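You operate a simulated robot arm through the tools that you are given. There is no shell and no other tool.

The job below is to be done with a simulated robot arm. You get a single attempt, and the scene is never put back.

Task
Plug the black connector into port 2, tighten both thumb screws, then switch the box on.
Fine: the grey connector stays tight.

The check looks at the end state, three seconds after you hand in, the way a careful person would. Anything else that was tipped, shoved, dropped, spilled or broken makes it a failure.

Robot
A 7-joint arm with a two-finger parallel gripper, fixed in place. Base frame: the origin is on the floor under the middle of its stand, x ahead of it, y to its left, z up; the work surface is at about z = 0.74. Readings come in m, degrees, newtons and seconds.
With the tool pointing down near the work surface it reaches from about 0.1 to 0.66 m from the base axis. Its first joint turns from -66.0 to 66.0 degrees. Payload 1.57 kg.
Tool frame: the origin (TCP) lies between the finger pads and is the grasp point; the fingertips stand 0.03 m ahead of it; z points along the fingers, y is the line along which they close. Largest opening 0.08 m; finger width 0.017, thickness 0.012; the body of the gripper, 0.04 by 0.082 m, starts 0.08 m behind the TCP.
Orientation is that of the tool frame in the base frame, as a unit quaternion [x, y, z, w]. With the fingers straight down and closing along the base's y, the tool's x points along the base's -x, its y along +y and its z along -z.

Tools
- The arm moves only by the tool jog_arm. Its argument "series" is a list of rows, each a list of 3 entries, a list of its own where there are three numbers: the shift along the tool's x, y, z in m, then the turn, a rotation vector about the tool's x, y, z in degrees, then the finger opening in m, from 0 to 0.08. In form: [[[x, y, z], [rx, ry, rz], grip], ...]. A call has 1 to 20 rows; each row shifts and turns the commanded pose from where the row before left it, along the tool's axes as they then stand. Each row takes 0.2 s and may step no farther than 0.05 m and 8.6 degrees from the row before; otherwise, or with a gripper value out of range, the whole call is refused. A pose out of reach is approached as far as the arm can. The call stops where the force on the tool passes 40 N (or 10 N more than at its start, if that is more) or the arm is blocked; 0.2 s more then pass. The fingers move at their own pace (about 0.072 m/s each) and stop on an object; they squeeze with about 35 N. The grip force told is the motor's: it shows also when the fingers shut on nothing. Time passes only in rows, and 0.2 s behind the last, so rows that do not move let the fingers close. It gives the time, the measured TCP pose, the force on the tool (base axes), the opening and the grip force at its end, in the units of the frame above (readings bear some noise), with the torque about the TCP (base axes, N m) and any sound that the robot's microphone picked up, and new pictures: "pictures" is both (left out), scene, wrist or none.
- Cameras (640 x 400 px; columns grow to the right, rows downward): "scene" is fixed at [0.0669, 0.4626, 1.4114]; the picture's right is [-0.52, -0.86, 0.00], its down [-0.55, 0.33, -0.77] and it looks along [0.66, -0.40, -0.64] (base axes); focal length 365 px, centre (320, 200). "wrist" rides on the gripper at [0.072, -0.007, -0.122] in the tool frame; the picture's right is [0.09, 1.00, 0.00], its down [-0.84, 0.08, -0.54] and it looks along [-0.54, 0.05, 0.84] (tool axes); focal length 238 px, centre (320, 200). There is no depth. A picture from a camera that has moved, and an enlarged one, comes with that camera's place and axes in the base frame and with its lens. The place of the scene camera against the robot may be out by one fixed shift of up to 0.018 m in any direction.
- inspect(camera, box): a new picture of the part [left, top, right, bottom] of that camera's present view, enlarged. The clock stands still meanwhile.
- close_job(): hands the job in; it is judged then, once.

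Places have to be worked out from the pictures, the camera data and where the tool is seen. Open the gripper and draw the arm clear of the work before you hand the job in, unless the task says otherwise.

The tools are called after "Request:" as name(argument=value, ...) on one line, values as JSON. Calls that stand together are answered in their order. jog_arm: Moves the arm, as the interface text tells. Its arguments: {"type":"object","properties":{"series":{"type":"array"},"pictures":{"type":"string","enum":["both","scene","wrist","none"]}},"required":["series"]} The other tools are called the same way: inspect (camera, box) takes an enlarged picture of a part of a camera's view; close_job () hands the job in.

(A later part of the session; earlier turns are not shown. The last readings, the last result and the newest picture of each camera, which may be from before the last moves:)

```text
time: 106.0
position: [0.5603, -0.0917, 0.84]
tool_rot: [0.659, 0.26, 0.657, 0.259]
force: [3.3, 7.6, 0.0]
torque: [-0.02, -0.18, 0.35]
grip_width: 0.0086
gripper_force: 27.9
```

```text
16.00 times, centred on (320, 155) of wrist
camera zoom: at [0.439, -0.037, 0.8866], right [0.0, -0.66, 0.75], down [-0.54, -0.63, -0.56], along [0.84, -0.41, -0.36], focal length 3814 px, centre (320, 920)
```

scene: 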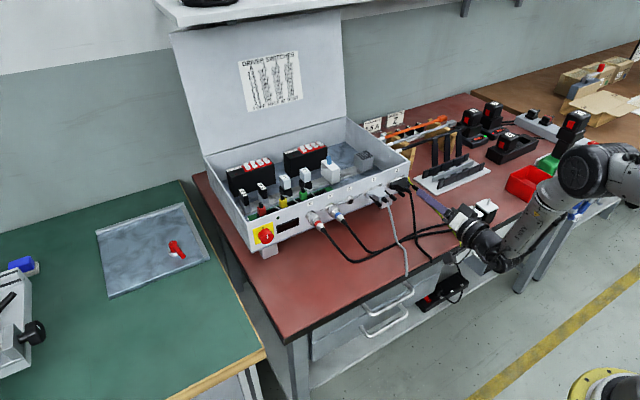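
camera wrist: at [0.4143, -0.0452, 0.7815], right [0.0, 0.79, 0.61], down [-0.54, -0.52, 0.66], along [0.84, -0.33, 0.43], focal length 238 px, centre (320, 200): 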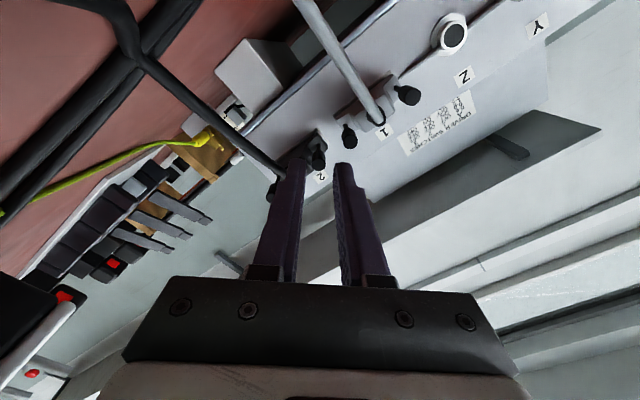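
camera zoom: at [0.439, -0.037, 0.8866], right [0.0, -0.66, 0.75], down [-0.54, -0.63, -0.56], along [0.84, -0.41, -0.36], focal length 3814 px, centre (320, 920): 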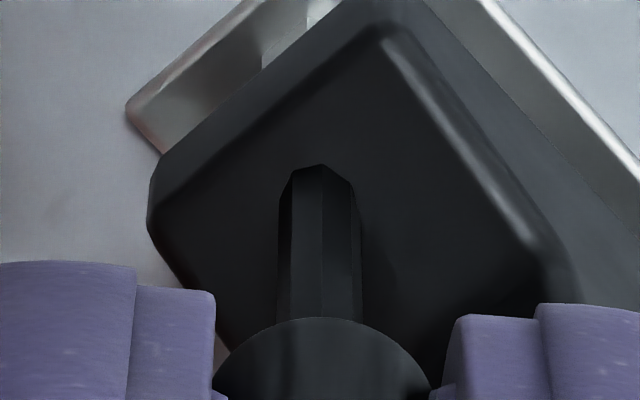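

Near the end of this stroke the shaft lagged by about 10°, at about 360° total, suggesting it reached its stop. I'll roll back, re-grip and verify that it slips completely now.

Request:
jog_arm(series=[[[0, 0, 0], [0, 0, 0], 0.015], [[0, 0, 0], [0, 0, 0], 0.015], [[0, 0, 0], [0, 0, -8.5], 0.015], [[0, 0, 0], [0, 0, -8.5], 0.015], [[0, 0, 0], [0, 0, -8.5], 0.015], [[0, 0, 0], [0, 0, -8.5], 0.015], [[0, 0, 0], [0, 0, -8.5], 0.015], [[0, 0, 0], [0, 0, -8.5], 0.015], [[0, 0, 0], [0, 0, -8.5], 0.015], [[0, 0, 0], [0, 0, -8.5], 0.015], [[0, 0, 0], [0, 0, -8.5], 0.015], [[0, 0, 0], [0, 0, -8.5], 0.015], [[0, 0, 0], [0, 0, -8.5], 0.015], [[0, 0, 0], [0, 0, 0], 0.01], [[0, 0, 0], [0, 0, 0], 0.0], [[0, 0, 0], [0, 0, 0], 0.0]], pictures="none")

Request:
inspect(camera="wrist", box=[302, 143, 338, 167])

Request:
jog_arm(series=[[[0, 0, 0], [0, 0, 8.5], 0.0], [[0, 0, 0], [0, 0, 8.5], 0.0]], pictures="none")

Request:
inspect(camera="wrist", box=[302, 143, 338, 167])

Request:
jog_arm(series=[[[0, 0, 0], [0, 0, 8.5], 0.0], [[0, 0, 0], [0, 0, 8.5], 0.0], [[0, 0, 0], [0, 0, 8.5], 0.0]], pictures="none")

Request:
inspect(camera="wrist", box=[302, 143, 338, 167])

```text
time: 109.4
position: [0.5604, -0.0909, 0.8393]
tool_rot: [0.26, 0.658, 0.26, 0.658]
force: [-1.2, 1.6, 1.6]
torque: [0.01, 0.0, 0.02]
grip_width: 0.0085
gripper_force: 27.0
```

```text
16.00 times, centred on (320, 155) of wrist
camera zoom: at [0.439, -0.0465, 0.7816], right [0.0, 0.79, 0.61], down [-0.54, -0.52, 0.66], along [0.84, -0.33, 0.43], focal length 3814 px, centre (320, 920)
```

zoom: 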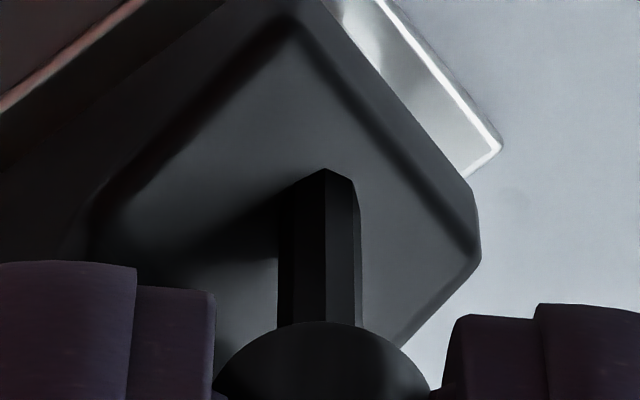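

```text
time: 110.0
position: [0.561, -0.0919, 0.8407]
tool_rot: [0.355, 0.612, 0.354, 0.611]
force: [7.5, 0.6, -2.1]
torque: [-0.04, 0.12, 0.17]
grip_width: 0.0088
gripper_force: 27.5
```

```text
16.00 times, centred on (320, 155) of wrist
camera zoom: at [0.439, -0.0318, 0.7975], right [0.0, 0.57, 0.82], down [-0.54, -0.69, 0.48], along [0.84, -0.44, 0.31], focal length 3814 px, centre (320, 920)
```

zoom: 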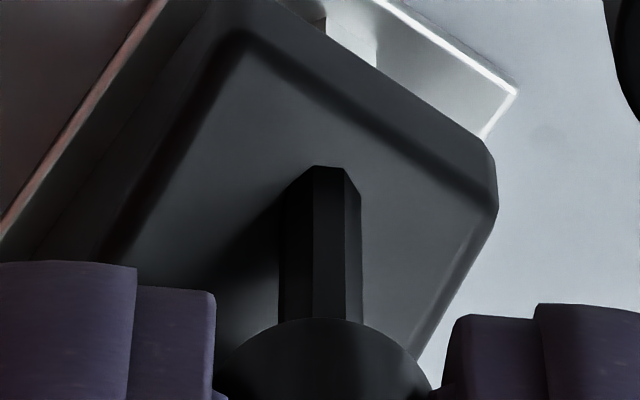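

```text
time: 110.8
position: [0.5602, -0.091, 0.8397]
tool_rot: [0.482, 0.517, 0.481, 0.518]
force: [1.3, -1.6, 0.4]
torque: [-0.05, 0.0, -0.16]
grip_width: 0.0085
gripper_force: 26.6
```

```text
16.00 times, centred on (320, 155) of wrist
camera zoom: at [0.4386, -0.0198, 0.8269], right [0.0, 0.16, 0.99], down [-0.54, -0.83, 0.14], along [0.84, -0.54, 0.09], focal length 3814 px, centre (320, 920)
```

zoom: 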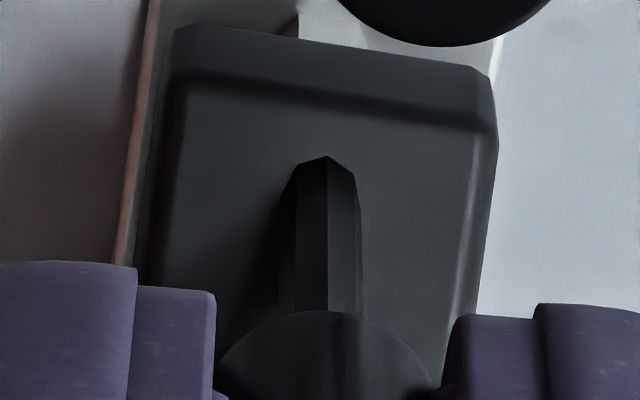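

The shaft now slips fully clockwise, so both screws are at their tight stops. I'll open, back straight out, rise, and traverse toward the red switch at y≈0.24.

Request:
jog_arm(series=[[[0, 0, 0], [0, 0, 0], 0.017], [[0, 0, 0], [0, 0, 0], 0.017], [[0, 0, -0.015], [0, 0, 0], 0.017], [[0, 0, -0.025], [0, 0, 0], 0.017], [[0, 0, -0.03], [0, 0, 4.25], 0.02], [[0, 0.04, 0], [0, 0, 0], 0.03], [[0, 0.04, 0], [0, 0, 0], 0.04], [[0, 0.03, 0], [0, 0, 0], 0.05], [[0, 0, 0], [0, 0, 0], 0.05]], pictures="both")

Request:
inspect(camera="scene", box=[360, 165, 430, 215])

```text
time: 112.8
position: [0.4911, -0.0937, 0.9493]
tool_rot: [0.5, 0.5, 0.5, 0.5]
force: [0.0, 0.4, 0.3]
torque: [0.0, 0.02, 0.0]
grip_width: 0.0498
gripper_force: 0.1
camera wrist: at [0.3685, -0.0201, 0.941], right [0.0, 0.09, 1.0], down [-0.54, -0.84, 0.08], along [0.84, -0.54, 0.05], focal length 238 px, centre (320, 200)
```

scene: 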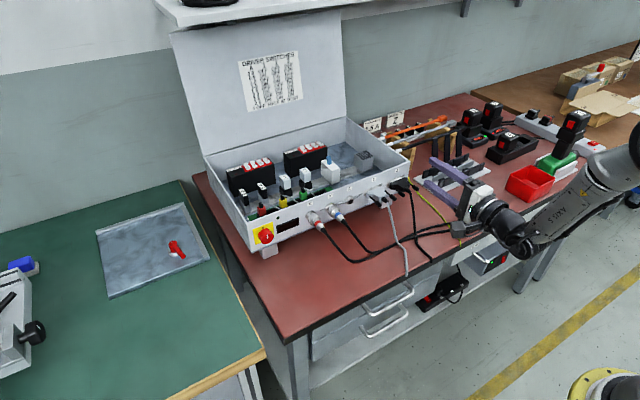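
wrist: 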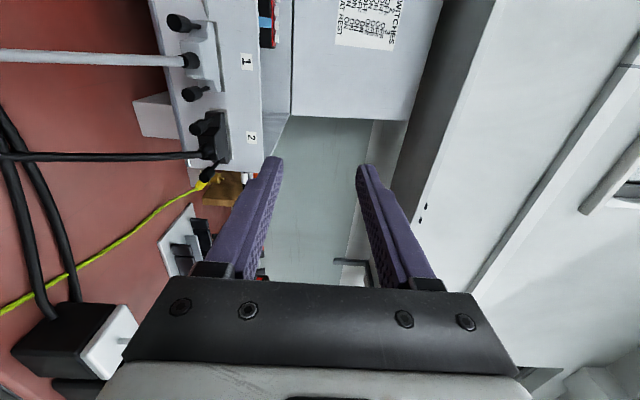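

```text
8.00 times, centred on (395, 190) of scene
camera zoom: at [0.0669, 0.4627, 1.4114], right [-0.52, -0.86, 0.0], down [-0.55, 0.33, -0.77], along [0.66, -0.4, -0.64], focal length 2918 px, centre (-280, 280)
```

zoom: 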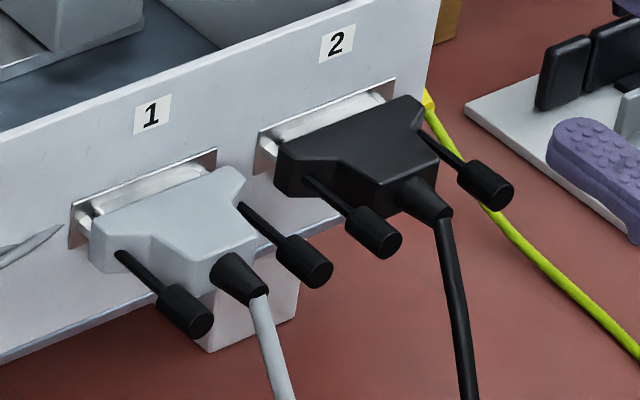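

Both connectors look identical and seated. Now I'll traverse at this height to y≈0.24 in front of the switch.

Request:
jog_arm(series=[[[0.04, 0, 0], [0, 0, 0], 0.05], [[0.048, 0, 0], [0, 0, 0], 0.05], [[0.048, 0, 0], [0, 0, 0], 0.05], [[0.048, 0, 0], [0, 0, 0], 0.05], [[0.048, 0, 0], [0, 0, 0], 0.05], [[0.048, 0, 0], [0, 0, 0], 0.05], [[0.04, 0, 0], [0, 0, 0], 0.05], [[0, 0, 0], [0, 0, 0], 0.05]], pictures="both")

```text
time: 114.6
position: [0.4813, -0.0604, 0.9463]
tool_rot: [0.496, 0.505, 0.505, 0.495]
force: [0.6, -0.3, 0.2]
torque: [0.0, 0.02, -0.02]
grip_width: 0.0504
gripper_force: 0.0
out of reach, approached as far as the arm can: row 1, 2, 3, 4, 5, 6, 7
camera wrist: at [0.3581, 0.0097, 0.9375], right [0.0, 0.09, 1.0], down [-0.53, -0.85, 0.08], along [0.85, -0.52, 0.05], focal length 238 px, centre (320, 200)
```

scene: 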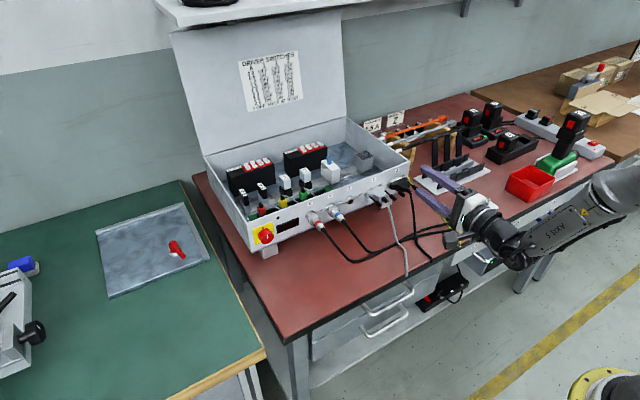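
wrist: 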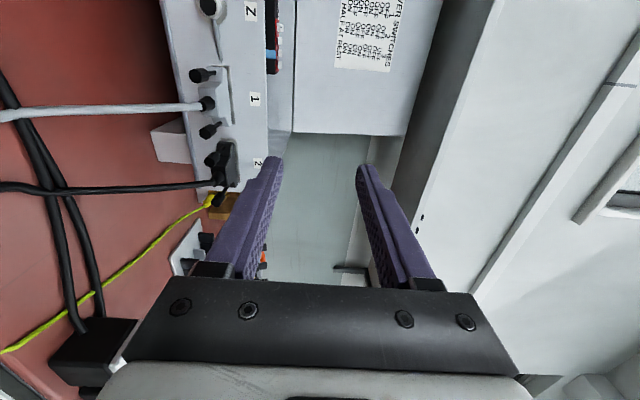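

The arm couldn't follow: with the tool horizontal this close in, the wrist is too near the base axis around y≈0. I'll test with one small step whether the command is clamped to the reached pose.

Request:
jog_arm(series=[[[-0.01, 0, 0], [0, 0, 0], 0.05], [[0, 0, 0], [0, 0, 0], 0.05]], pictures="none")

```text
time: 115.2
position: [0.4808, -0.0708, 0.9469]
tool_rot: [0.5, 0.5, 0.5, 0.5]
force: [0.1, 0.4, -0.5]
torque: [0.01, -0.01, -0.01]
grip_width: 0.0498
gripper_force: 0.2
```

The command is clamped to what was reached, good. I'll move forward to x≈0.56 and up a little (clear above the box rim), then traverse to +y there.

Request:
jog_arm(series=[[[0, 0.015, 0.03], [0, 0, 0], 0.03], [[0, 0, 0.045], [0, 0, 0], 0.03], [[0.03, 0, 0], [0, 0, 0], 0.03], [[0.04, 0, 0], [0, 0, 0], 0.03], [[0.04, 0, 0], [0, 0, 0], 0.03], [[0, 0, 0], [0, 0, 0], 0.03]], pictures="both")

```text
time: 116.6
position: [0.5124, -0.0627, 0.9709]
tool_rot: [0.496, 0.506, 0.503, 0.494]
force: [-0.8, -0.1, -0.3]
torque: [-0.01, -0.02, -0.02]
grip_width: 0.0298
gripper_force: 0.2
out of reach, approached as far as the arm can: row 2, 3, 4, 5
camera wrist: at [0.3887, 0.0068, 0.9626], right [0.0, 0.09, 1.0], down [-0.53, -0.85, 0.08], along [0.85, -0.52, 0.05], focal length 238 px, centre (320, 200)
```

scene: 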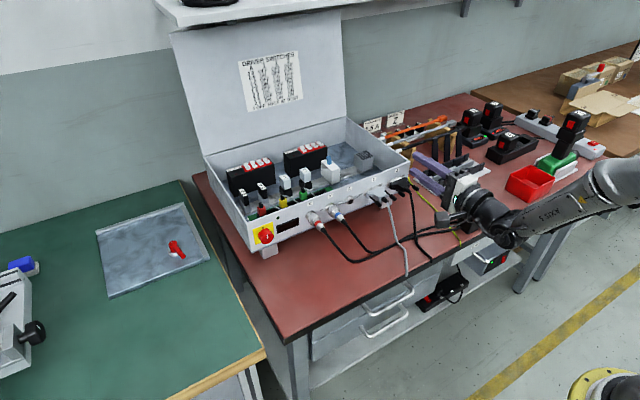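
wrist: 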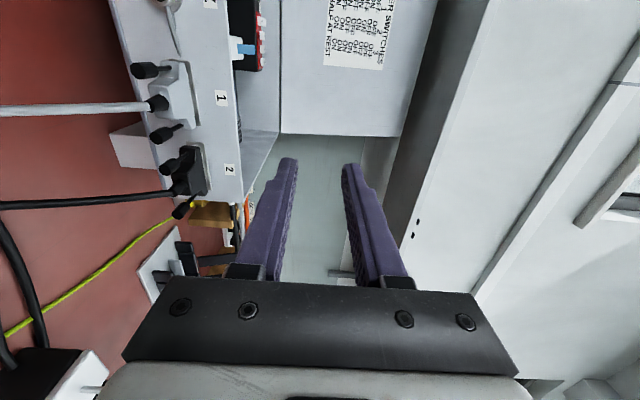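

It's a wrist/elbow limit in this posture, not distance. I'll return to the tool-down posture here and re-approach at the switch's y from above, so the arm takes a different configuration.

Request:
jog_arm(series=[[[-0.03, 0, 0], [0, 0, 0], 0.03], [[0, 0, 0], [0, 0, -8.5], 0.03], [[0, 0, 0], [0, 0, -8.5], 0.03], [[0, 0, 0], [0, 0, -8.5], 0.03], [[0, 0, 0], [0, 0, -8.5], 0.03], [[0, 0, 0], [0, 0, -8.5], 0.03], [[0, 0, 0], [0, 0, -8.5], 0.03], [[0, 0, 0], [0, 0, -8.5], 0.03], [[0, 0, 0], [0, 0, -8.5], 0.03], [[0, 0, 0], [0, 0, -8.5], 0.03], [[0, 0, 0], [0, 0, -8.5], 0.03], [[0, 0, 0], [0, 0, -5], 0.03], [[0, 0, 0], [0, 0, 0], 0.03]], pictures="none")

Request:
jog_arm(series=[[[0, 0, 0], [0, 8.5, 0], 0.03], [[0, 0, 0], [0, 8.5, 0], 0.03], [[0, 0, 0], [0, 8.5, 0], 0.03], [[0, 0, 0], [0, 8.5, 0], 0.03], [[0, 0, 0], [0, 8.5, 0], 0.03], [[0, 0, 0], [0, 8.5, 0], 0.03], [[0, 0, 0], [0, 8.5, 0], 0.03], [[0, 0, 0], [0, 8.5, 0], 0.03], [[0, 0, 0], [0, 8.5, 0], 0.03], [[0, 0, 0], [0, 8.5, 0], 0.03], [[0, 0, 0], [0, 5, 0], 0.03], [[0, 0, 0], [0, 0, 0], 0.03]], pictures="both")

```text
time: 119.4
position: [0.5122, -0.0945, 0.9701]
tool_rot: [0.0, 0.707, -0.001, 0.707]
force: [-0.4, 0.4, 0.0]
torque: [-0.01, 0.0, 0.0]
grip_width: 0.03
gripper_force: 0.1
```

```text
time: 122.0
position: [0.5114, -0.0953, 0.9715]
tool_rot: [0.0, 1.0, 0.0, -0.001]
force: [-0.1, 0.2, 0.0]
torque: [-0.02, 0.0, -0.01]
grip_width: 0.03
gripper_force: 0.1
camera wrist: at [0.4404, -0.1004, 1.0913], right [-0.09, 1.0, 0.0], down [0.84, 0.08, 0.54], along [0.54, 0.05, -0.84], focal length 238 px, centre (320, 200)
```

scene: 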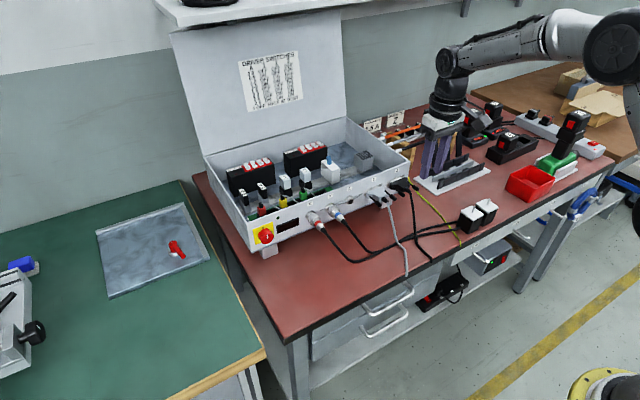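
wrist: 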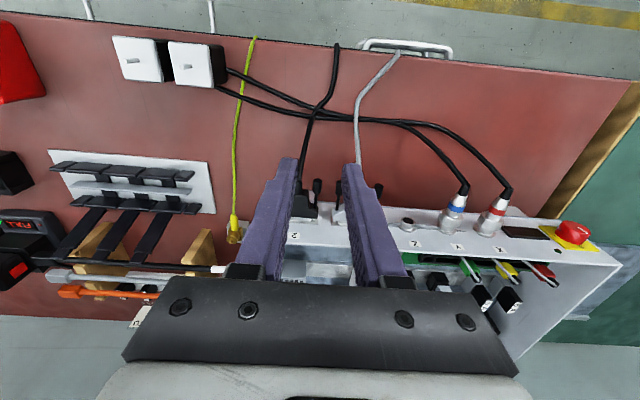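

Tool-down again. I'll traverse to about (0.45, 0.20) at this height.

Request:
jog_arm(series=[[[0.02, 0.03, 0], [0, 0, 0], 0.05], [[0.02, 0.04, 0], [0, 0, 0], 0.05], [[0.02, 0.045, 0], [0, 0, 0], 0.05], [[0, 0.048, 0], [0, 0, 0], 0.05], [[0, 0.048, 0], [0, 0, 0], 0.05], [[0, 0.048, 0], [0, 0, 0], 0.05], [[0, 0.041, 0], [0, 0, 0], 0.05], [[0, 0, 0], [0, 0, 0], 0.05]], pictures="both")

```text
time: 123.8
position: [0.4522, 0.2069, 0.9715]
tool_rot: [0.0, 1.0, 0.0, -0.001]
force: [-0.8, -0.1, 0.2]
torque: [-0.02, -0.01, 0.0]
grip_width: 0.0499
gripper_force: 0.1
camera wrist: at [0.3806, 0.2008, 1.0921], right [-0.09, 1.0, 0.0], down [0.84, 0.08, 0.54], along [0.54, 0.05, -0.84], focal length 238 px, centre (320, 200)
```

scene: 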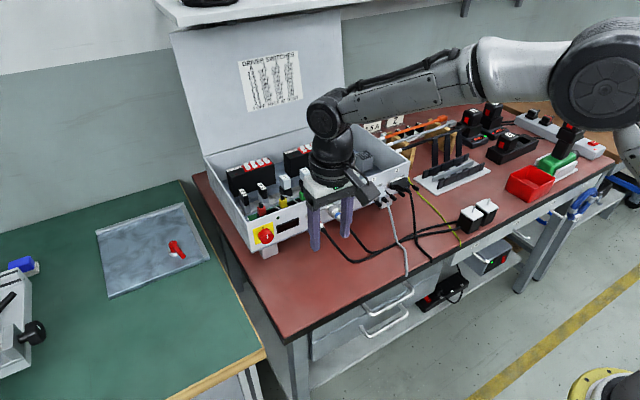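
wrist: 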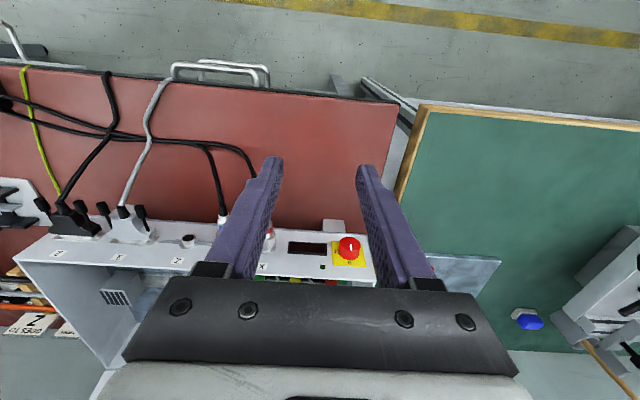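

The switch is visible. I'll enlarge it to measure its position and size.

Request:
inspect(camera="wrist", box=[310, 225, 385, 275])

Request:
inspect(camera="scene", box=[245, 215, 290, 250])

```text
8.00 times, centred on (348, 250) of wrist
camera zoom: at [0.3806, 0.2008, 1.0921], right [-0.09, 1.0, 0.0], down [0.84, 0.08, 0.54], along [0.54, 0.05, -0.84], focal length 1907 px, centre (100, -200)
```

zoom: 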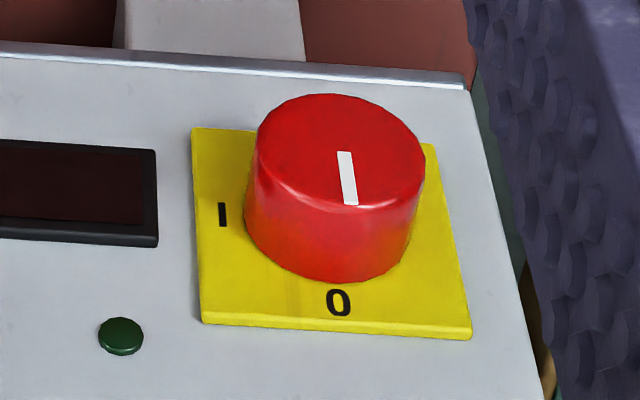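

```text
11.43 times, centred on (268, 232) of scene
camera zoom: at [0.0669, 0.4627, 1.4114], right [-0.52, -0.86, 0.0], down [-0.55, 0.33, -0.77], along [0.66, -0.4, -0.64], focal length 4169 px, centre (920, -171)
```

zoom: 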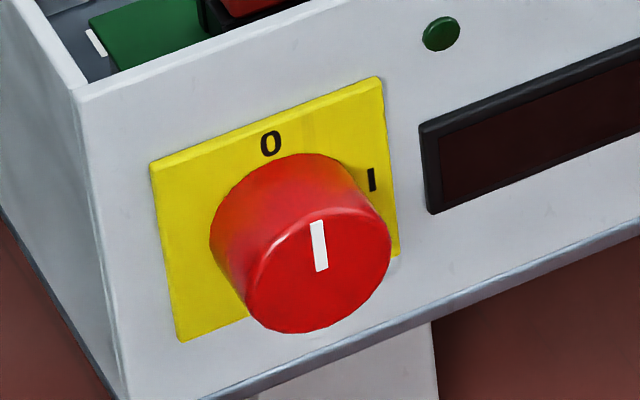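

Switch knob: axis at y≈0.266, z≈0.839, front face x≈0.612, diameter about 30 mm. The mark is at 0 (up) and "I" is 90° clockwise. I'll move forward and up, then pitch to horizontal here.

Request:
jog_arm(series=[[[-0.03, 0.02, -0.01], [0, 0, 0], 0.05], [[-0.03, 0.025, -0.01], [0, 0, 0], 0.05], [[0, 0, 0], [0, -8.5, 0], 0.05], [[0, 0, 0], [0, -8.5, 0], 0.05], [[0, 0, 0], [0, -8.5, 0], 0.05], [[0, 0, 0], [0, -8.5, 0], 0.05], [[0, 0, 0], [0, -8.5, 0], 0.05], [[0, 0, 0], [0, -8.5, 0], 0.05], [[0, 0, 0], [0, -8.5, 0], 0.05], [[0, 0, 0], [0, -8.5, 0], 0.05], [[0, 0, 0], [0, -8.5, 0], 0.05], [[0, 0, 0], [0, -8.5, 0], 0.05], [[0, 0, 0], [0, -5, 0], 0.05], [[0, 0, 0], [0, 0, 0], 0.05]], pictures="both")

```text
time: 126.8
position: [0.5129, 0.2505, 0.9913]
tool_rot: [0.0, 0.706, 0.001, 0.708]
force: [-0.8, 0.6, -0.2]
torque: [-0.01, 0.0, 0.02]
grip_width: 0.0501
gripper_force: 0.0
camera wrist: at [0.3908, 0.2449, 0.9176], right [0.0, 1.0, -0.09], down [-0.54, 0.08, 0.84], along [0.84, 0.05, 0.54], focal length 238 px, centre (320, 200)
```

scene: 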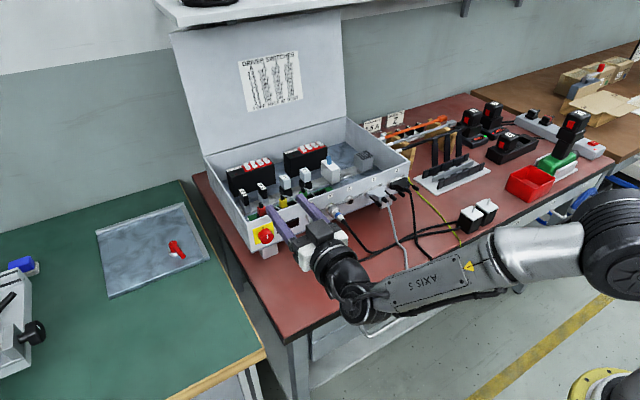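
wrist: 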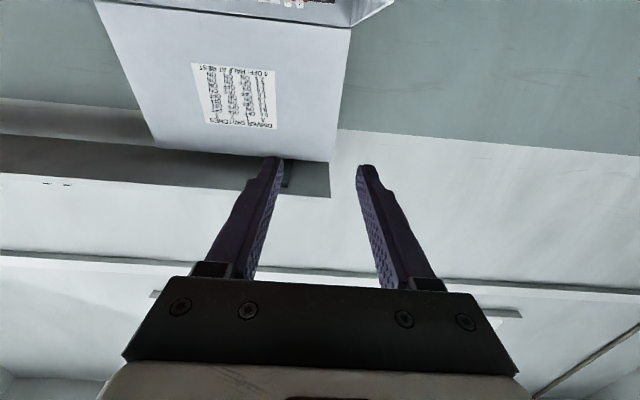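

The horizontal pose is reachable here. I'll roll +90° (camera to the +y side) and lower to the switch axis, staying about 4 cm back.

Request:
jog_arm(series=[[[0, 0, 0], [0, 0, 8.5], 0.05], [[0, 0, 0], [0, 0, 8.5], 0.05], [[0, 0, 0], [0, 0, 8.5], 0.05], [[0, 0, 0], [0, 0, 8.5], 0.05], [[0, 0, 0], [0, 0, 8.5], 0.05], [[0, 0, 0], [0, 0, 8.5], 0.05], [[0, 0, 0], [0, 0, 8.5], 0.05], [[0, 0, 0], [0, 0, 8.5], 0.05], [[0, 0, 0], [0, 0, 8.5], 0.05], [[0, 0, 0], [0, 0, 8.5], 0.05], [[0, 0, 0], [0, 0, 5], 0.05], [[0.008, -0.04, 0], [0, 0, 0], 0.05], [[0.008, -0.04, 0], [0, 0, 0], 0.05], [[0, -0.04, 0], [0, 0, 0], 0.05], [[0, -0.032, 0], [0, 0, 0], 0.05], [[0, 0, 0], [0, 0, 0], 0.05]], pictures="both")

Request:
inspect(camera="wrist", box=[230, 60, 420, 180])

```text
time: 130.2
position: [0.5359, 0.3109, 1.2284]
tool_rot: [0.502, 0.514, 0.489, 0.495]
force: [0.4, -0.2, 0.3]
torque: [-0.03, 0.01, 0.01]
grip_width: 0.05
gripper_force: 0.0
out of reach, approached as far as the arm can: row 4, 5, 6, 7, 8, 9, 10, 11, 12, 13, 14, 15
camera wrist: at [0.4122, 0.3825, 1.2233], right [0.03, 0.11, 0.99], down [-0.53, -0.84, 0.11], along [0.85, -0.53, 0.03], focal length 238 px, centre (320, 200)
```

scene: 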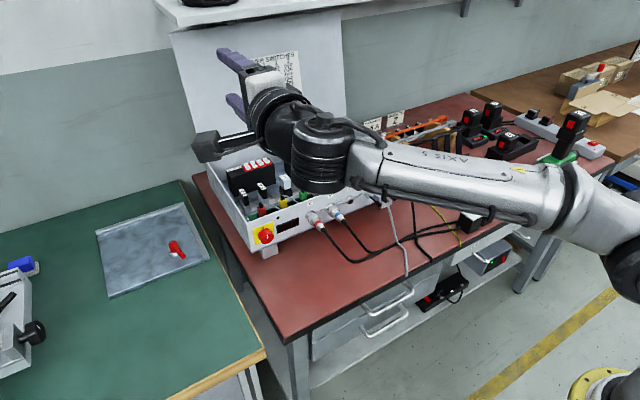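
wrist: 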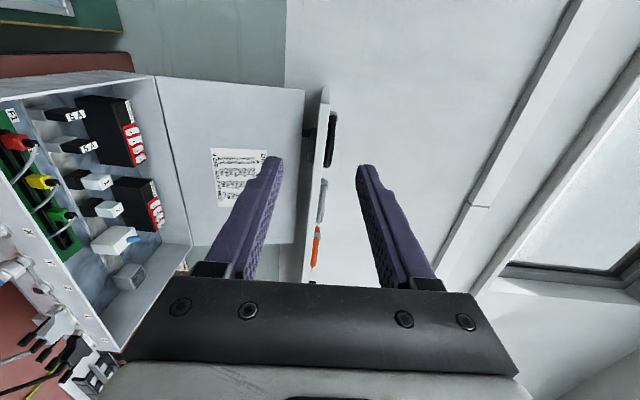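

```text
3.33 times, centred on (325, 120) of wrist
camera zoom: at [0.4122, 0.3825, 1.2233], right [0.03, 0.11, 0.99], down [-0.53, -0.84, 0.11], along [0.85, -0.53, 0.03], focal length 794 px, centre (303, 467)
```

zoom: 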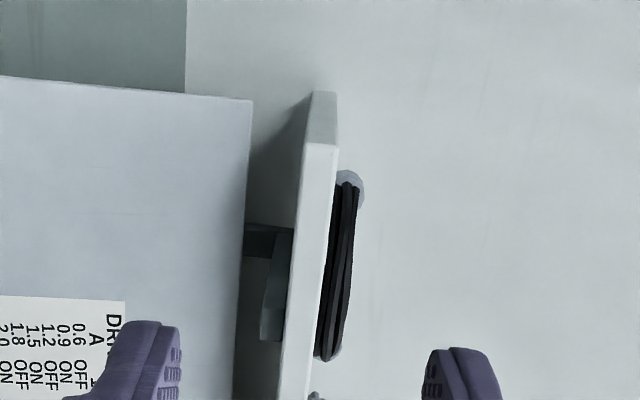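

At this spot the roll only goes to about +25°, and the arm drifted up to z=1.23 (clear of everything, no contact). I'll roll back gradually to recover a clean pose.

Request:
jog_arm(series=[[[0, 0, 0], [0, 0, -8.5], 0.05], [[0, 0, 0], [0, 0, -8.5], 0.05], [[0, 0, 0], [0, 0, -8.5], 0.05], [[0, 0, 0], [0, 0, -8.5], 0.05], [[0, 0, 0], [0, 0, -8.5], 0.05]], pictures="scene")

```text
time: 131.4
position: [0.5379, 0.3117, 1.2289]
tool_rot: [0.284, 0.648, 0.283, 0.648]
force: [-0.1, 0.6, -0.7]
torque: [0.01, -0.03, 0.02]
grip_width: 0.0499
gripper_force: 0.0
```

scene: 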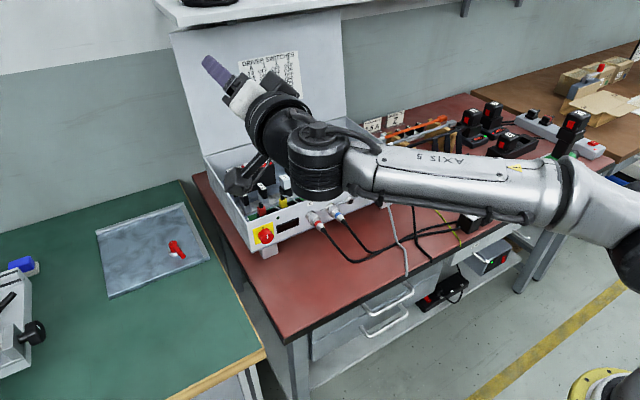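

Orientation is clean again (roll ≈47°). I'll continue rolling back to 0 and descend gradually, checking reach.

Request:
jog_arm(series=[[[0, 0, 0], [0, 0, -8.5], 0.05], [[0, 0, 0], [0, 0, -8.5], 0.05], [[0, 0, 0], [0, 0, -8.5], 0.05], [[0, 0, 0], [0, 0, -8.5], 0.05], [[0, 0, 0], [0, 0, -8.5], 0.05], [[0, 0, 0], [0, 0, -5], 0.05], [[0.04, -0.02, -0.01], [0, 0, 0], 0.05], [[0.04, -0.02, -0.01], [0, 0, 0], 0.05], [[0.04, 0, -0.01], [0, 0, 0], 0.05]], pictures="scene")

```text
time: 133.4
position: [0.5064, 0.2726, 1.1086]
tool_rot: [0.0, 0.707, 0.001, 0.708]
force: [0.2, -0.4, -0.4]
torque: [0.0, 0.01, -0.01]
grip_width: 0.05
gripper_force: 0.1
```

scene: 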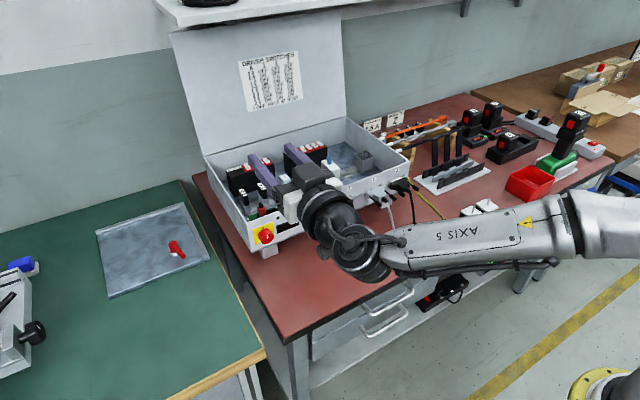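

A clean horizontal pose at z=1.11. I'll test negative roll here in small increments, since the 90° stroke could run from about -70° to +20°.

Request:
jog_arm(series=[[[0, 0, 0], [0, 0, -8.5], 0.05], [[0, 0, 0], [0, 0, -8.5], 0.05], [[0, 0, 0], [0, 0, -8.5], 0.05], [[0, 0, 0], [0, 0, -8.5], 0.05], [[0, 0, 0], [0, 0, -8.5], 0.05], [[0, 0, 0], [0, 0, -8.5], 0.05]], pictures="scene")

```text
time: 134.8
position: [0.5057, 0.2722, 1.1095]
tool_rot: [-0.304, 0.638, -0.305, 0.638]
force: [-0.2, 0.3, -0.1]
torque: [0.01, 0.03, 0.03]
grip_width: 0.0503
gripper_force: 0.1
```

scene: 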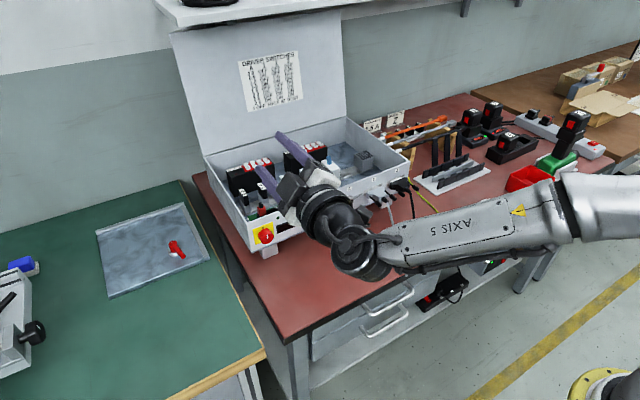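

Roll to -51° is fine. I'll roll on to -76.5°, then start descending in small steps.

Request:
jog_arm(series=[[[0, 0, 0], [0, 0, -8.5], 0.05], [[0, 0, 0], [0, 0, -8.5], 0.05], [[0, 0, 0], [0, 0, -8.5], 0.05], [[0, 0, 0], [0, 0, 0], 0.05]], pictures="none")

```text
time: 135.8
position: [0.5069, 0.2724, 1.1083]
tool_rot: [-0.438, 0.555, -0.438, 0.555]
force: [0.7, 0.5, 0.6]
torque: [0.02, 0.02, 0.0]
grip_width: 0.05
gripper_force: 0.1
```

Roll -76.5° is reachable. Now I'll descend 12 cm in steps.

Request:
jog_arm(series=[[[0.00934, 0.0389, 0], [0, 0, 0], 0.05], [[0.00934, 0.0389, 0], [0, 0, 0], 0.05], [[0.00934, 0.0389, 0], [0, 0, 0], 0.05], [[0, 0, 0], [0, 0, 0], 0.05]], pictures="both")

```text
time: 136.8
position: [0.5067, 0.2706, 0.989]
tool_rot: [-0.438, 0.555, -0.438, 0.555]
force: [-0.4, -0.5, -0.7]
torque: [0.0, 0.01, 0.0]
grip_width: 0.05
gripper_force: 0.1
camera wrist: at [0.3855, 0.2006, 0.9773], right [0.0, 0.14, -0.99], down [-0.54, 0.83, 0.12], along [0.84, 0.54, 0.08], focal length 238 px, centre (320, 200)
```

scene: 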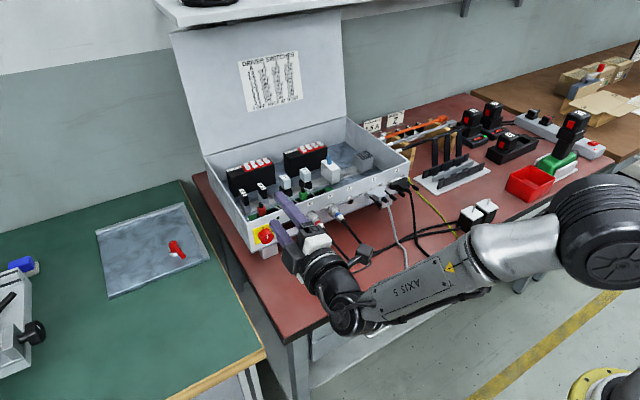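
wrist: 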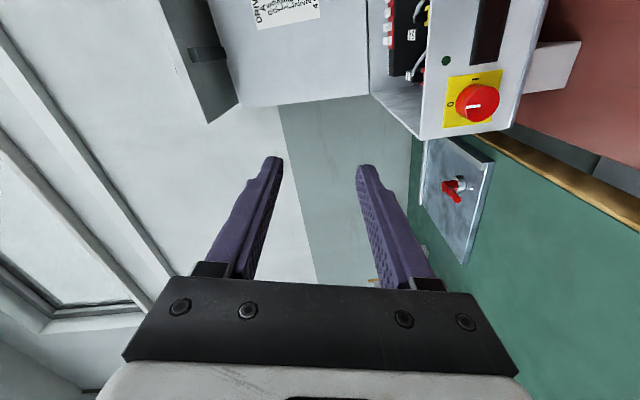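

I have a good view of the switch. I'll continue down toward the switch axis height, staying back in x.

Request:
jog_arm(series=[[[0.0093, 0.0338, 0], [0, 0, 0], 0.05], [[0.0093, 0.0338, 0], [0, 0, 0], 0.05], [[0.0093, 0.0338, 0], [0, 0, 0], 0.05], [[0.0093, 0.0338, 0], [0, 0, 0], 0.05], [[0, 0, 0], [0, 0, 0], 0.05]], pictures="both")

Request:
inspect(camera="wrist", box=[250, 80, 410, 180])

```text
time: 138.0
position: [0.5047, 0.2689, 0.8473]
tool_rot: [-0.439, 0.555, -0.437, 0.555]
force: [1.2, 0.0, 0.3]
torque: [0.01, -0.01, 0.01]
grip_width: 0.0498
gripper_force: 0.0
camera wrist: at [0.3831, 0.1977, 0.8351], right [0.0, 0.14, -0.99], down [-0.54, 0.83, 0.12], along [0.84, 0.54, 0.08], focal length 238 px, centre (320, 200)
```

scene: 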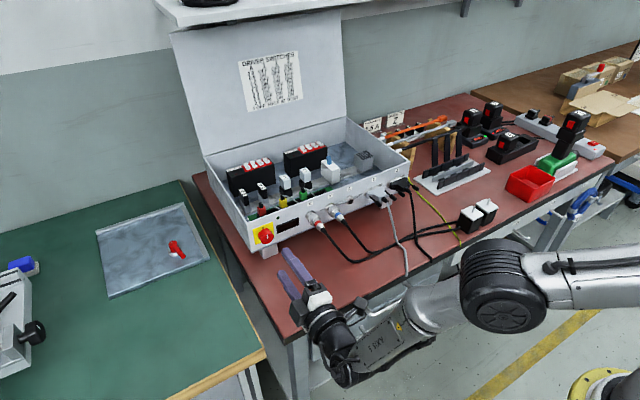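
wrist: 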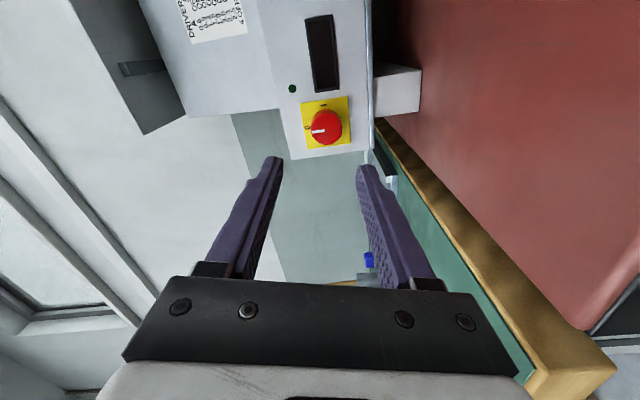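

```text
4.00 times, centred on (330, 130) of wrist
camera zoom: at [0.3831, 0.1977, 0.8351], right [0.0, 0.14, -0.99], down [-0.54, 0.83, 0.12], along [0.84, 0.54, 0.08], focal length 953 px, centre (280, 480)
```

zoom: 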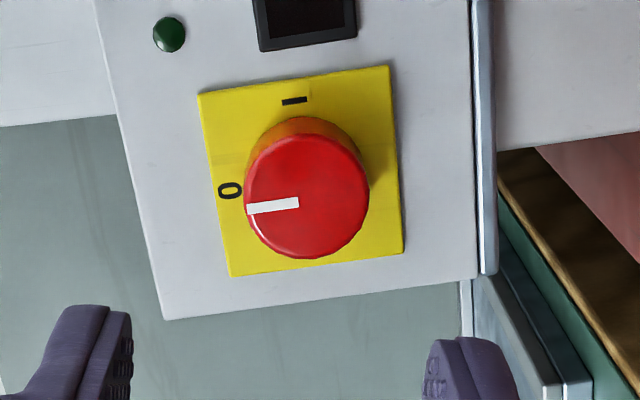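

The white mark points to "0" and "I" is 90° clockwise. The knob axis is offset (+6.5, +6) mm in tool x, y. I'll correct that and advance most of the way with the fingers open at 50 mm.

Request:
jog_arm(series=[[[0.0065, 0.006, 0], [0, 0, 0], 0.05], [[0, 0, 0.025], [0, 0, 0], 0.05], [[0, 0, 0.025], [0, 0, 0], 0.05], [[0, 0, 0.015], [0, 0, 0], 0.05], [[0, 0, 0], [0, 0, 0], 0.05]], pictures="both")

Request:
inspect(camera="wrist", box=[240, 100, 400, 200])

```text
time: 139.2
position: [0.5705, 0.2636, 0.841]
tool_rot: [-0.439, 0.555, -0.437, 0.555]
force: [0.1, 0.4, 0.4]
torque: [0.0, -0.01, 0.01]
grip_width: 0.05
gripper_force: 0.0
camera wrist: at [0.4485, 0.1923, 0.829], right [0.0, 0.14, -0.99], down [-0.54, 0.83, 0.12], along [0.84, 0.54, 0.08], focal length 238 px, centre (320, 200)
```

scene: 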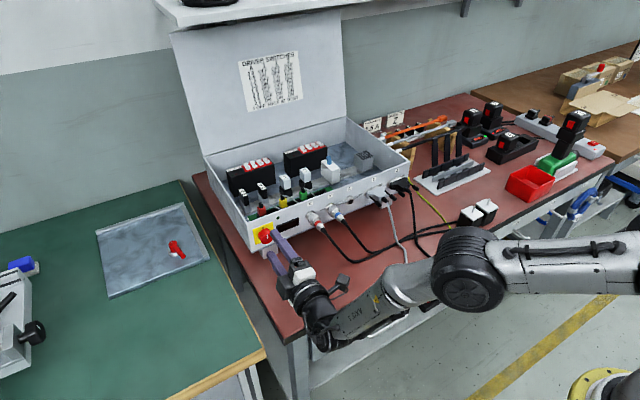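
wrist: 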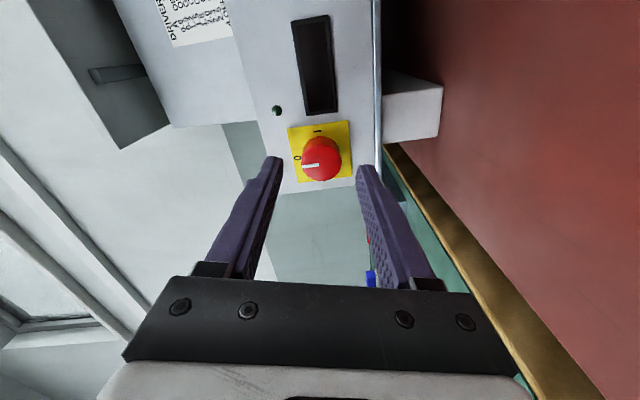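

```text
4.00 times, centred on (320, 150) of wrist
camera zoom: at [0.4485, 0.1923, 0.829], right [0.0, 0.14, -0.99], down [-0.54, 0.83, 0.12], along [0.84, 0.54, 0.08], focal length 953 px, centre (320, 400)
```

zoom: 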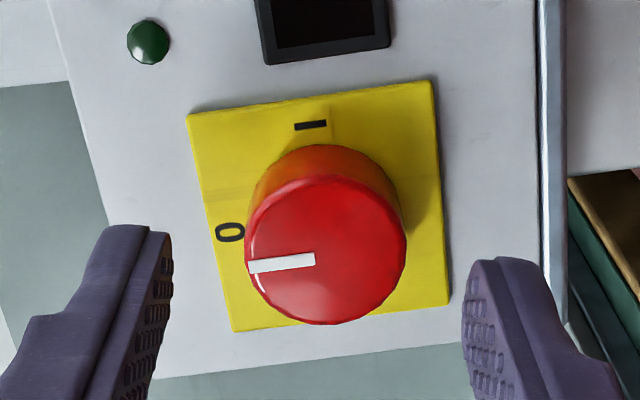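

Knob axis is within about 0.6 mm of the tool axis. I'll advance 22 mm more (tips at about x=0.622, still short of the plate) and check.

Request:
jog_arm(series=[[[0, 0, 0.012], [0, 0, 0], 0.05], [[0, 0, 0.01], [0, 0, 0], 0.05], [[0, 0, 0], [0, 0, 0], 0.05]], pictures="none")

Request:
inspect(camera="wrist", box=[240, 110, 400, 210])

Request:
inspect(camera="scene", box=[245, 215, 310, 265])

```text
time: 140.0
position: [0.5928, 0.2624, 0.8412]
tool_rot: [-0.438, 0.555, -0.438, 0.555]
force: [0.0, 0.1, -1.0]
torque: [0.04, 0.02, 0.0]
grip_width: 0.0501
gripper_force: 0.1
```

```text
4.00 times, centred on (320, 160) of wrist
camera zoom: at [0.4709, 0.1922, 0.829], right [0.0, 0.14, -0.99], down [-0.54, 0.83, 0.12], along [0.84, 0.54, 0.08], focal length 953 px, centre (320, 360)
```

zoom: 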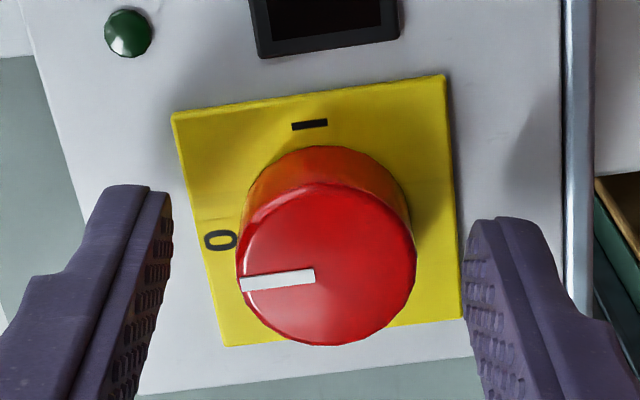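

```text
8.00 times, centred on (278, 240) of scene
camera zoom: at [0.0669, 0.4626, 1.4114], right [-0.52, -0.86, 0.0], down [-0.55, 0.33, -0.77], along [0.66, -0.4, -0.64], focal length 2918 px, centre (660, -120)
```

zoom: 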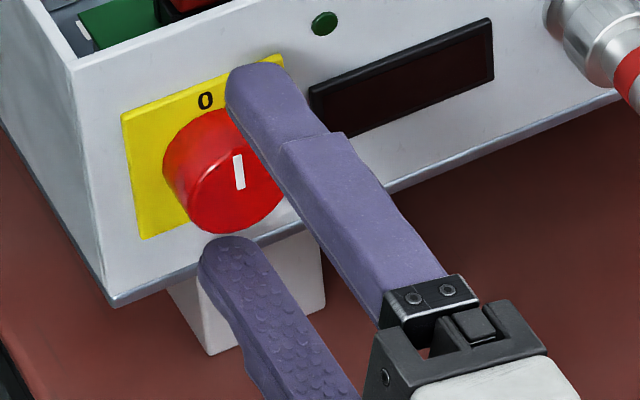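

The fingers straddle the knob. To keep the 90° stroke well within the reachable roll range, I'll roll back another 8.5° first and check that the pose holds.

Request:
jog_arm(series=[[[0, 0, 0], [0, 0, -8.5], 0.05], [[0, 0, 0], [0, 0, 0], 0.05]], pictures="none")

Request:
inspect(camera="wrist", box=[240, 110, 400, 210])

```text
time: 140.6
position: [0.5928, 0.2629, 0.8417]
tool_rot: [-0.479, 0.52, -0.478, 0.521]
force: [-0.4, 0.8, 0.3]
torque: [0.0, 0.02, -0.03]
grip_width: 0.0499
gripper_force: 0.0
```

```text
4.00 times, centred on (320, 160) of wrist
camera zoom: at [0.4711, 0.1908, 0.8402], right [0.0, -0.01, -1.0], down [-0.54, 0.84, -0.01], along [0.84, 0.54, 0.0], focal length 953 px, centre (320, 360)
```

zoom: 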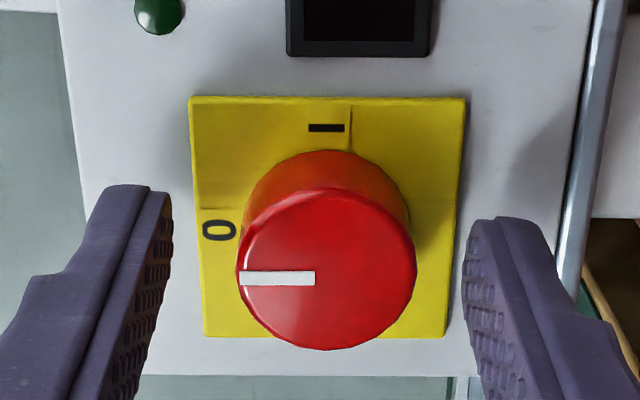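

Pose holds at -85°, and the knob stays centred. I'll close on the knob and check the side forces.

Request:
jog_arm(series=[[[0, 0, 0], [0, 0, 0], 0.036], [[0, 0, 0], [0, 0, 0], 0.028], [[0, 0, 0], [0, 0, 0], 0.02], [[0, 0, 0], [0, 0, 0], 0.015]], pictures="none")

Request:
inspect(camera="wrist", box=[240, 110, 400, 210])

```text
time: 141.6
position: [0.5929, 0.2629, 0.84]
tool_rot: [-0.479, 0.522, -0.477, 0.52]
force: [1.4, 0.0, -5.6]
torque: [0.0, 0.16, 0.13]
grip_width: 0.0304
gripper_force: 39.7
```

```text
4.00 times, centred on (320, 160) of wrist
camera zoom: at [0.4708, 0.1907, 0.8392], right [0.0, -0.01, -1.0], down [-0.54, 0.84, 0.0], along [0.84, 0.54, -0.01], focal length 953 px, centre (320, 360)
```

zoom: 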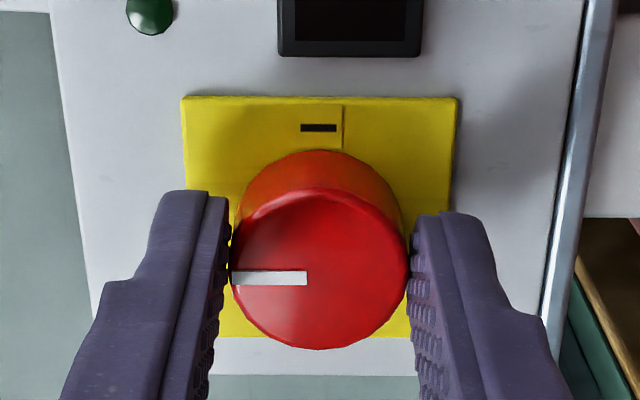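

Gripped at 30.4 mm. A small -z pull shows about a 1 mm offset along the closing axis, so I'll shift 1 mm to relieve it and begin the clockwise turn (42.5°), then check.

Request:
jog_arm(series=[[[0, 0.001, 0], [0, 0, 0], 0.015], [[0, 0, 0], [0, 0, 8.5], 0.015], [[0, 0, 0], [0, 0, 8.5], 0.015], [[0, 0, 0], [0, 0, 8.5], 0.015], [[0, 0, 0], [0, 0, 8.5], 0.015], [[0, 0, 0], [0, 0, 8.5], 0.015]], pictures="none")

Request:
inspect(camera="wrist", box=[240, 110, 400, 210])

Request:
inspect(camera="scene", box=[245, 210, 310, 260])

```text
time: 143.0
position: [0.5936, 0.2636, 0.8373]
tool_rot: [-0.256, 0.66, -0.255, 0.659]
force: [-5.1, 3.9, -9.2]
torque: [-0.02, 0.01, 0.07]
grip_width: 0.0303
gripper_force: 39.8
```

```text
4.00 times, centred on (320, 160) of wrist
camera zoom: at [0.4708, 0.2101, 0.7884], right [0.0, 0.67, -0.74], down [-0.54, 0.62, 0.57], along [0.84, 0.4, 0.36], focal length 953 px, centre (320, 360)
```

zoom: 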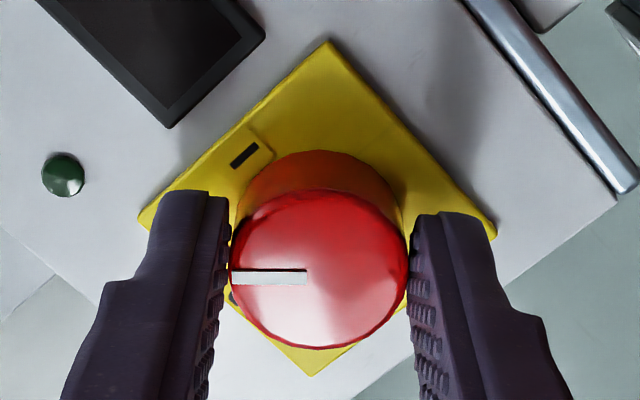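

```text
8.00 times, centred on (278, 235) of scene
camera zoom: at [0.067, 0.4628, 1.4113], right [-0.52, -0.86, 0.0], down [-0.55, 0.33, -0.77], along [0.66, -0.4, -0.64], focal length 2918 px, centre (660, -80)
```

zoom: 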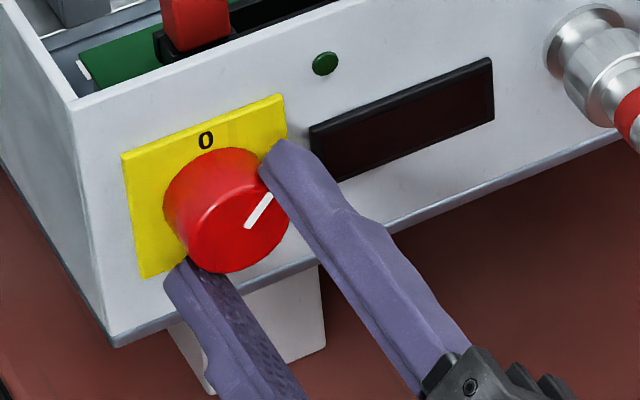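

The knob turns with the gripper (the mark is at 45° now). I'll relieve the 9 N side force with a 0.9 mm shift, then turn the remaining 47.5°.

Request:
jog_arm(series=[[[0, 0.0009, 0], [0, 0, 0], 0.015], [[0, 0, 0], [0, 0, 8.5], 0.015], [[0, 0, 0], [0, 0, 8.5], 0.015], [[0, 0, 0], [0, 0, 8.5], 0.015], [[0, 0, 0], [0, 0, 8.5], 0.015]], pictures="none")

Request:
inspect(camera="scene", box=[245, 210, 310, 260])

Request:
inspect(camera="wrist", box=[240, 110, 400, 210])

```text
time: 144.2
position: [0.5932, 0.2641, 0.8379]
tool_rot: [-0.053, 0.706, -0.05, 0.704]
force: [-5.2, 9.8, -10.3]
torque: [0.0, 0.61, 0.15]
grip_width: 0.03
gripper_force: 39.4
```

```text
8.00 times, centred on (278, 235) of scene
camera zoom: at [0.067, 0.463, 1.4113], right [-0.52, -0.86, 0.0], down [-0.55, 0.33, -0.77], along [0.66, -0.4, -0.64], focal length 2918 px, centre (660, -80)
```

zoom: 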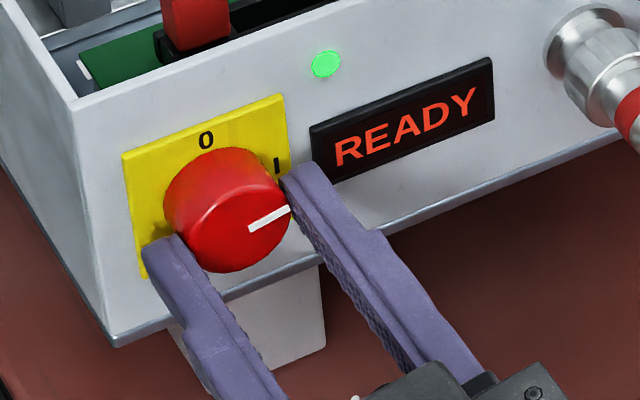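

```text
4.00 times, centred on (320, 160) of wrist
camera zoom: at [0.4707, 0.2478, 0.7669], right [0.0, 0.97, -0.24], down [-0.54, 0.2, 0.82], along [0.84, 0.13, 0.52], focal length 953 px, centre (320, 360)
```

zoom: 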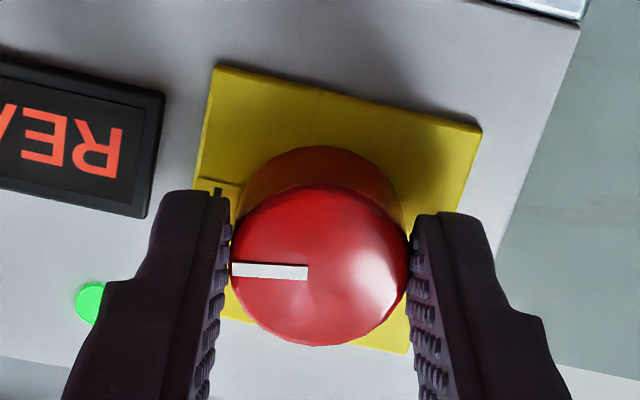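

The box is on: green LED and display "READY". I'll complete the turn to the full 90° ("I"), relieving the side force first.

Request:
jog_arm(series=[[[0, 0.001, 0], [0, 0, 0], 0.015], [[0, 0, 0], [0, 0, 7], 0.015], [[0, 0, 0], [0, 0, 6.5], 0.015]], pictures="none")

Request:
inspect(camera="scene", box=[245, 210, 310, 260])

```text
time: 145.0
position: [0.5942, 0.2659, 0.8397]
tool_rot: [0.031, 0.707, 0.03, 0.706]
force: [-9.6, 9.5, -9.0]
torque: [-0.71, 0.34, 0.13]
grip_width: 0.0304
gripper_force: 39.7
```

```text
8.00 times, centred on (278, 235) of scene
camera zoom: at [0.0669, 0.463, 1.4113], right [-0.52, -0.86, 0.0], down [-0.55, 0.33, -0.77], along [0.66, -0.4, -0.64], focal length 2918 px, centre (660, -80)
```

zoom: 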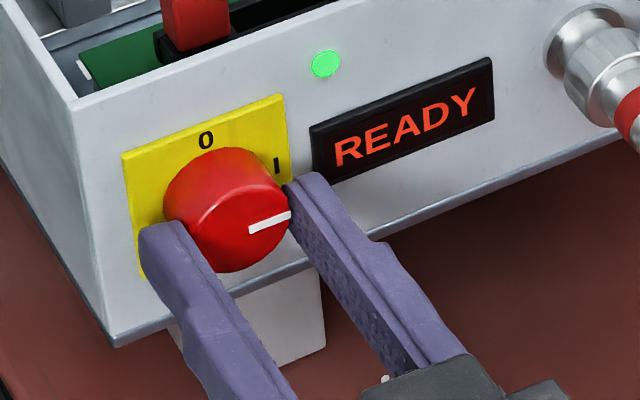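

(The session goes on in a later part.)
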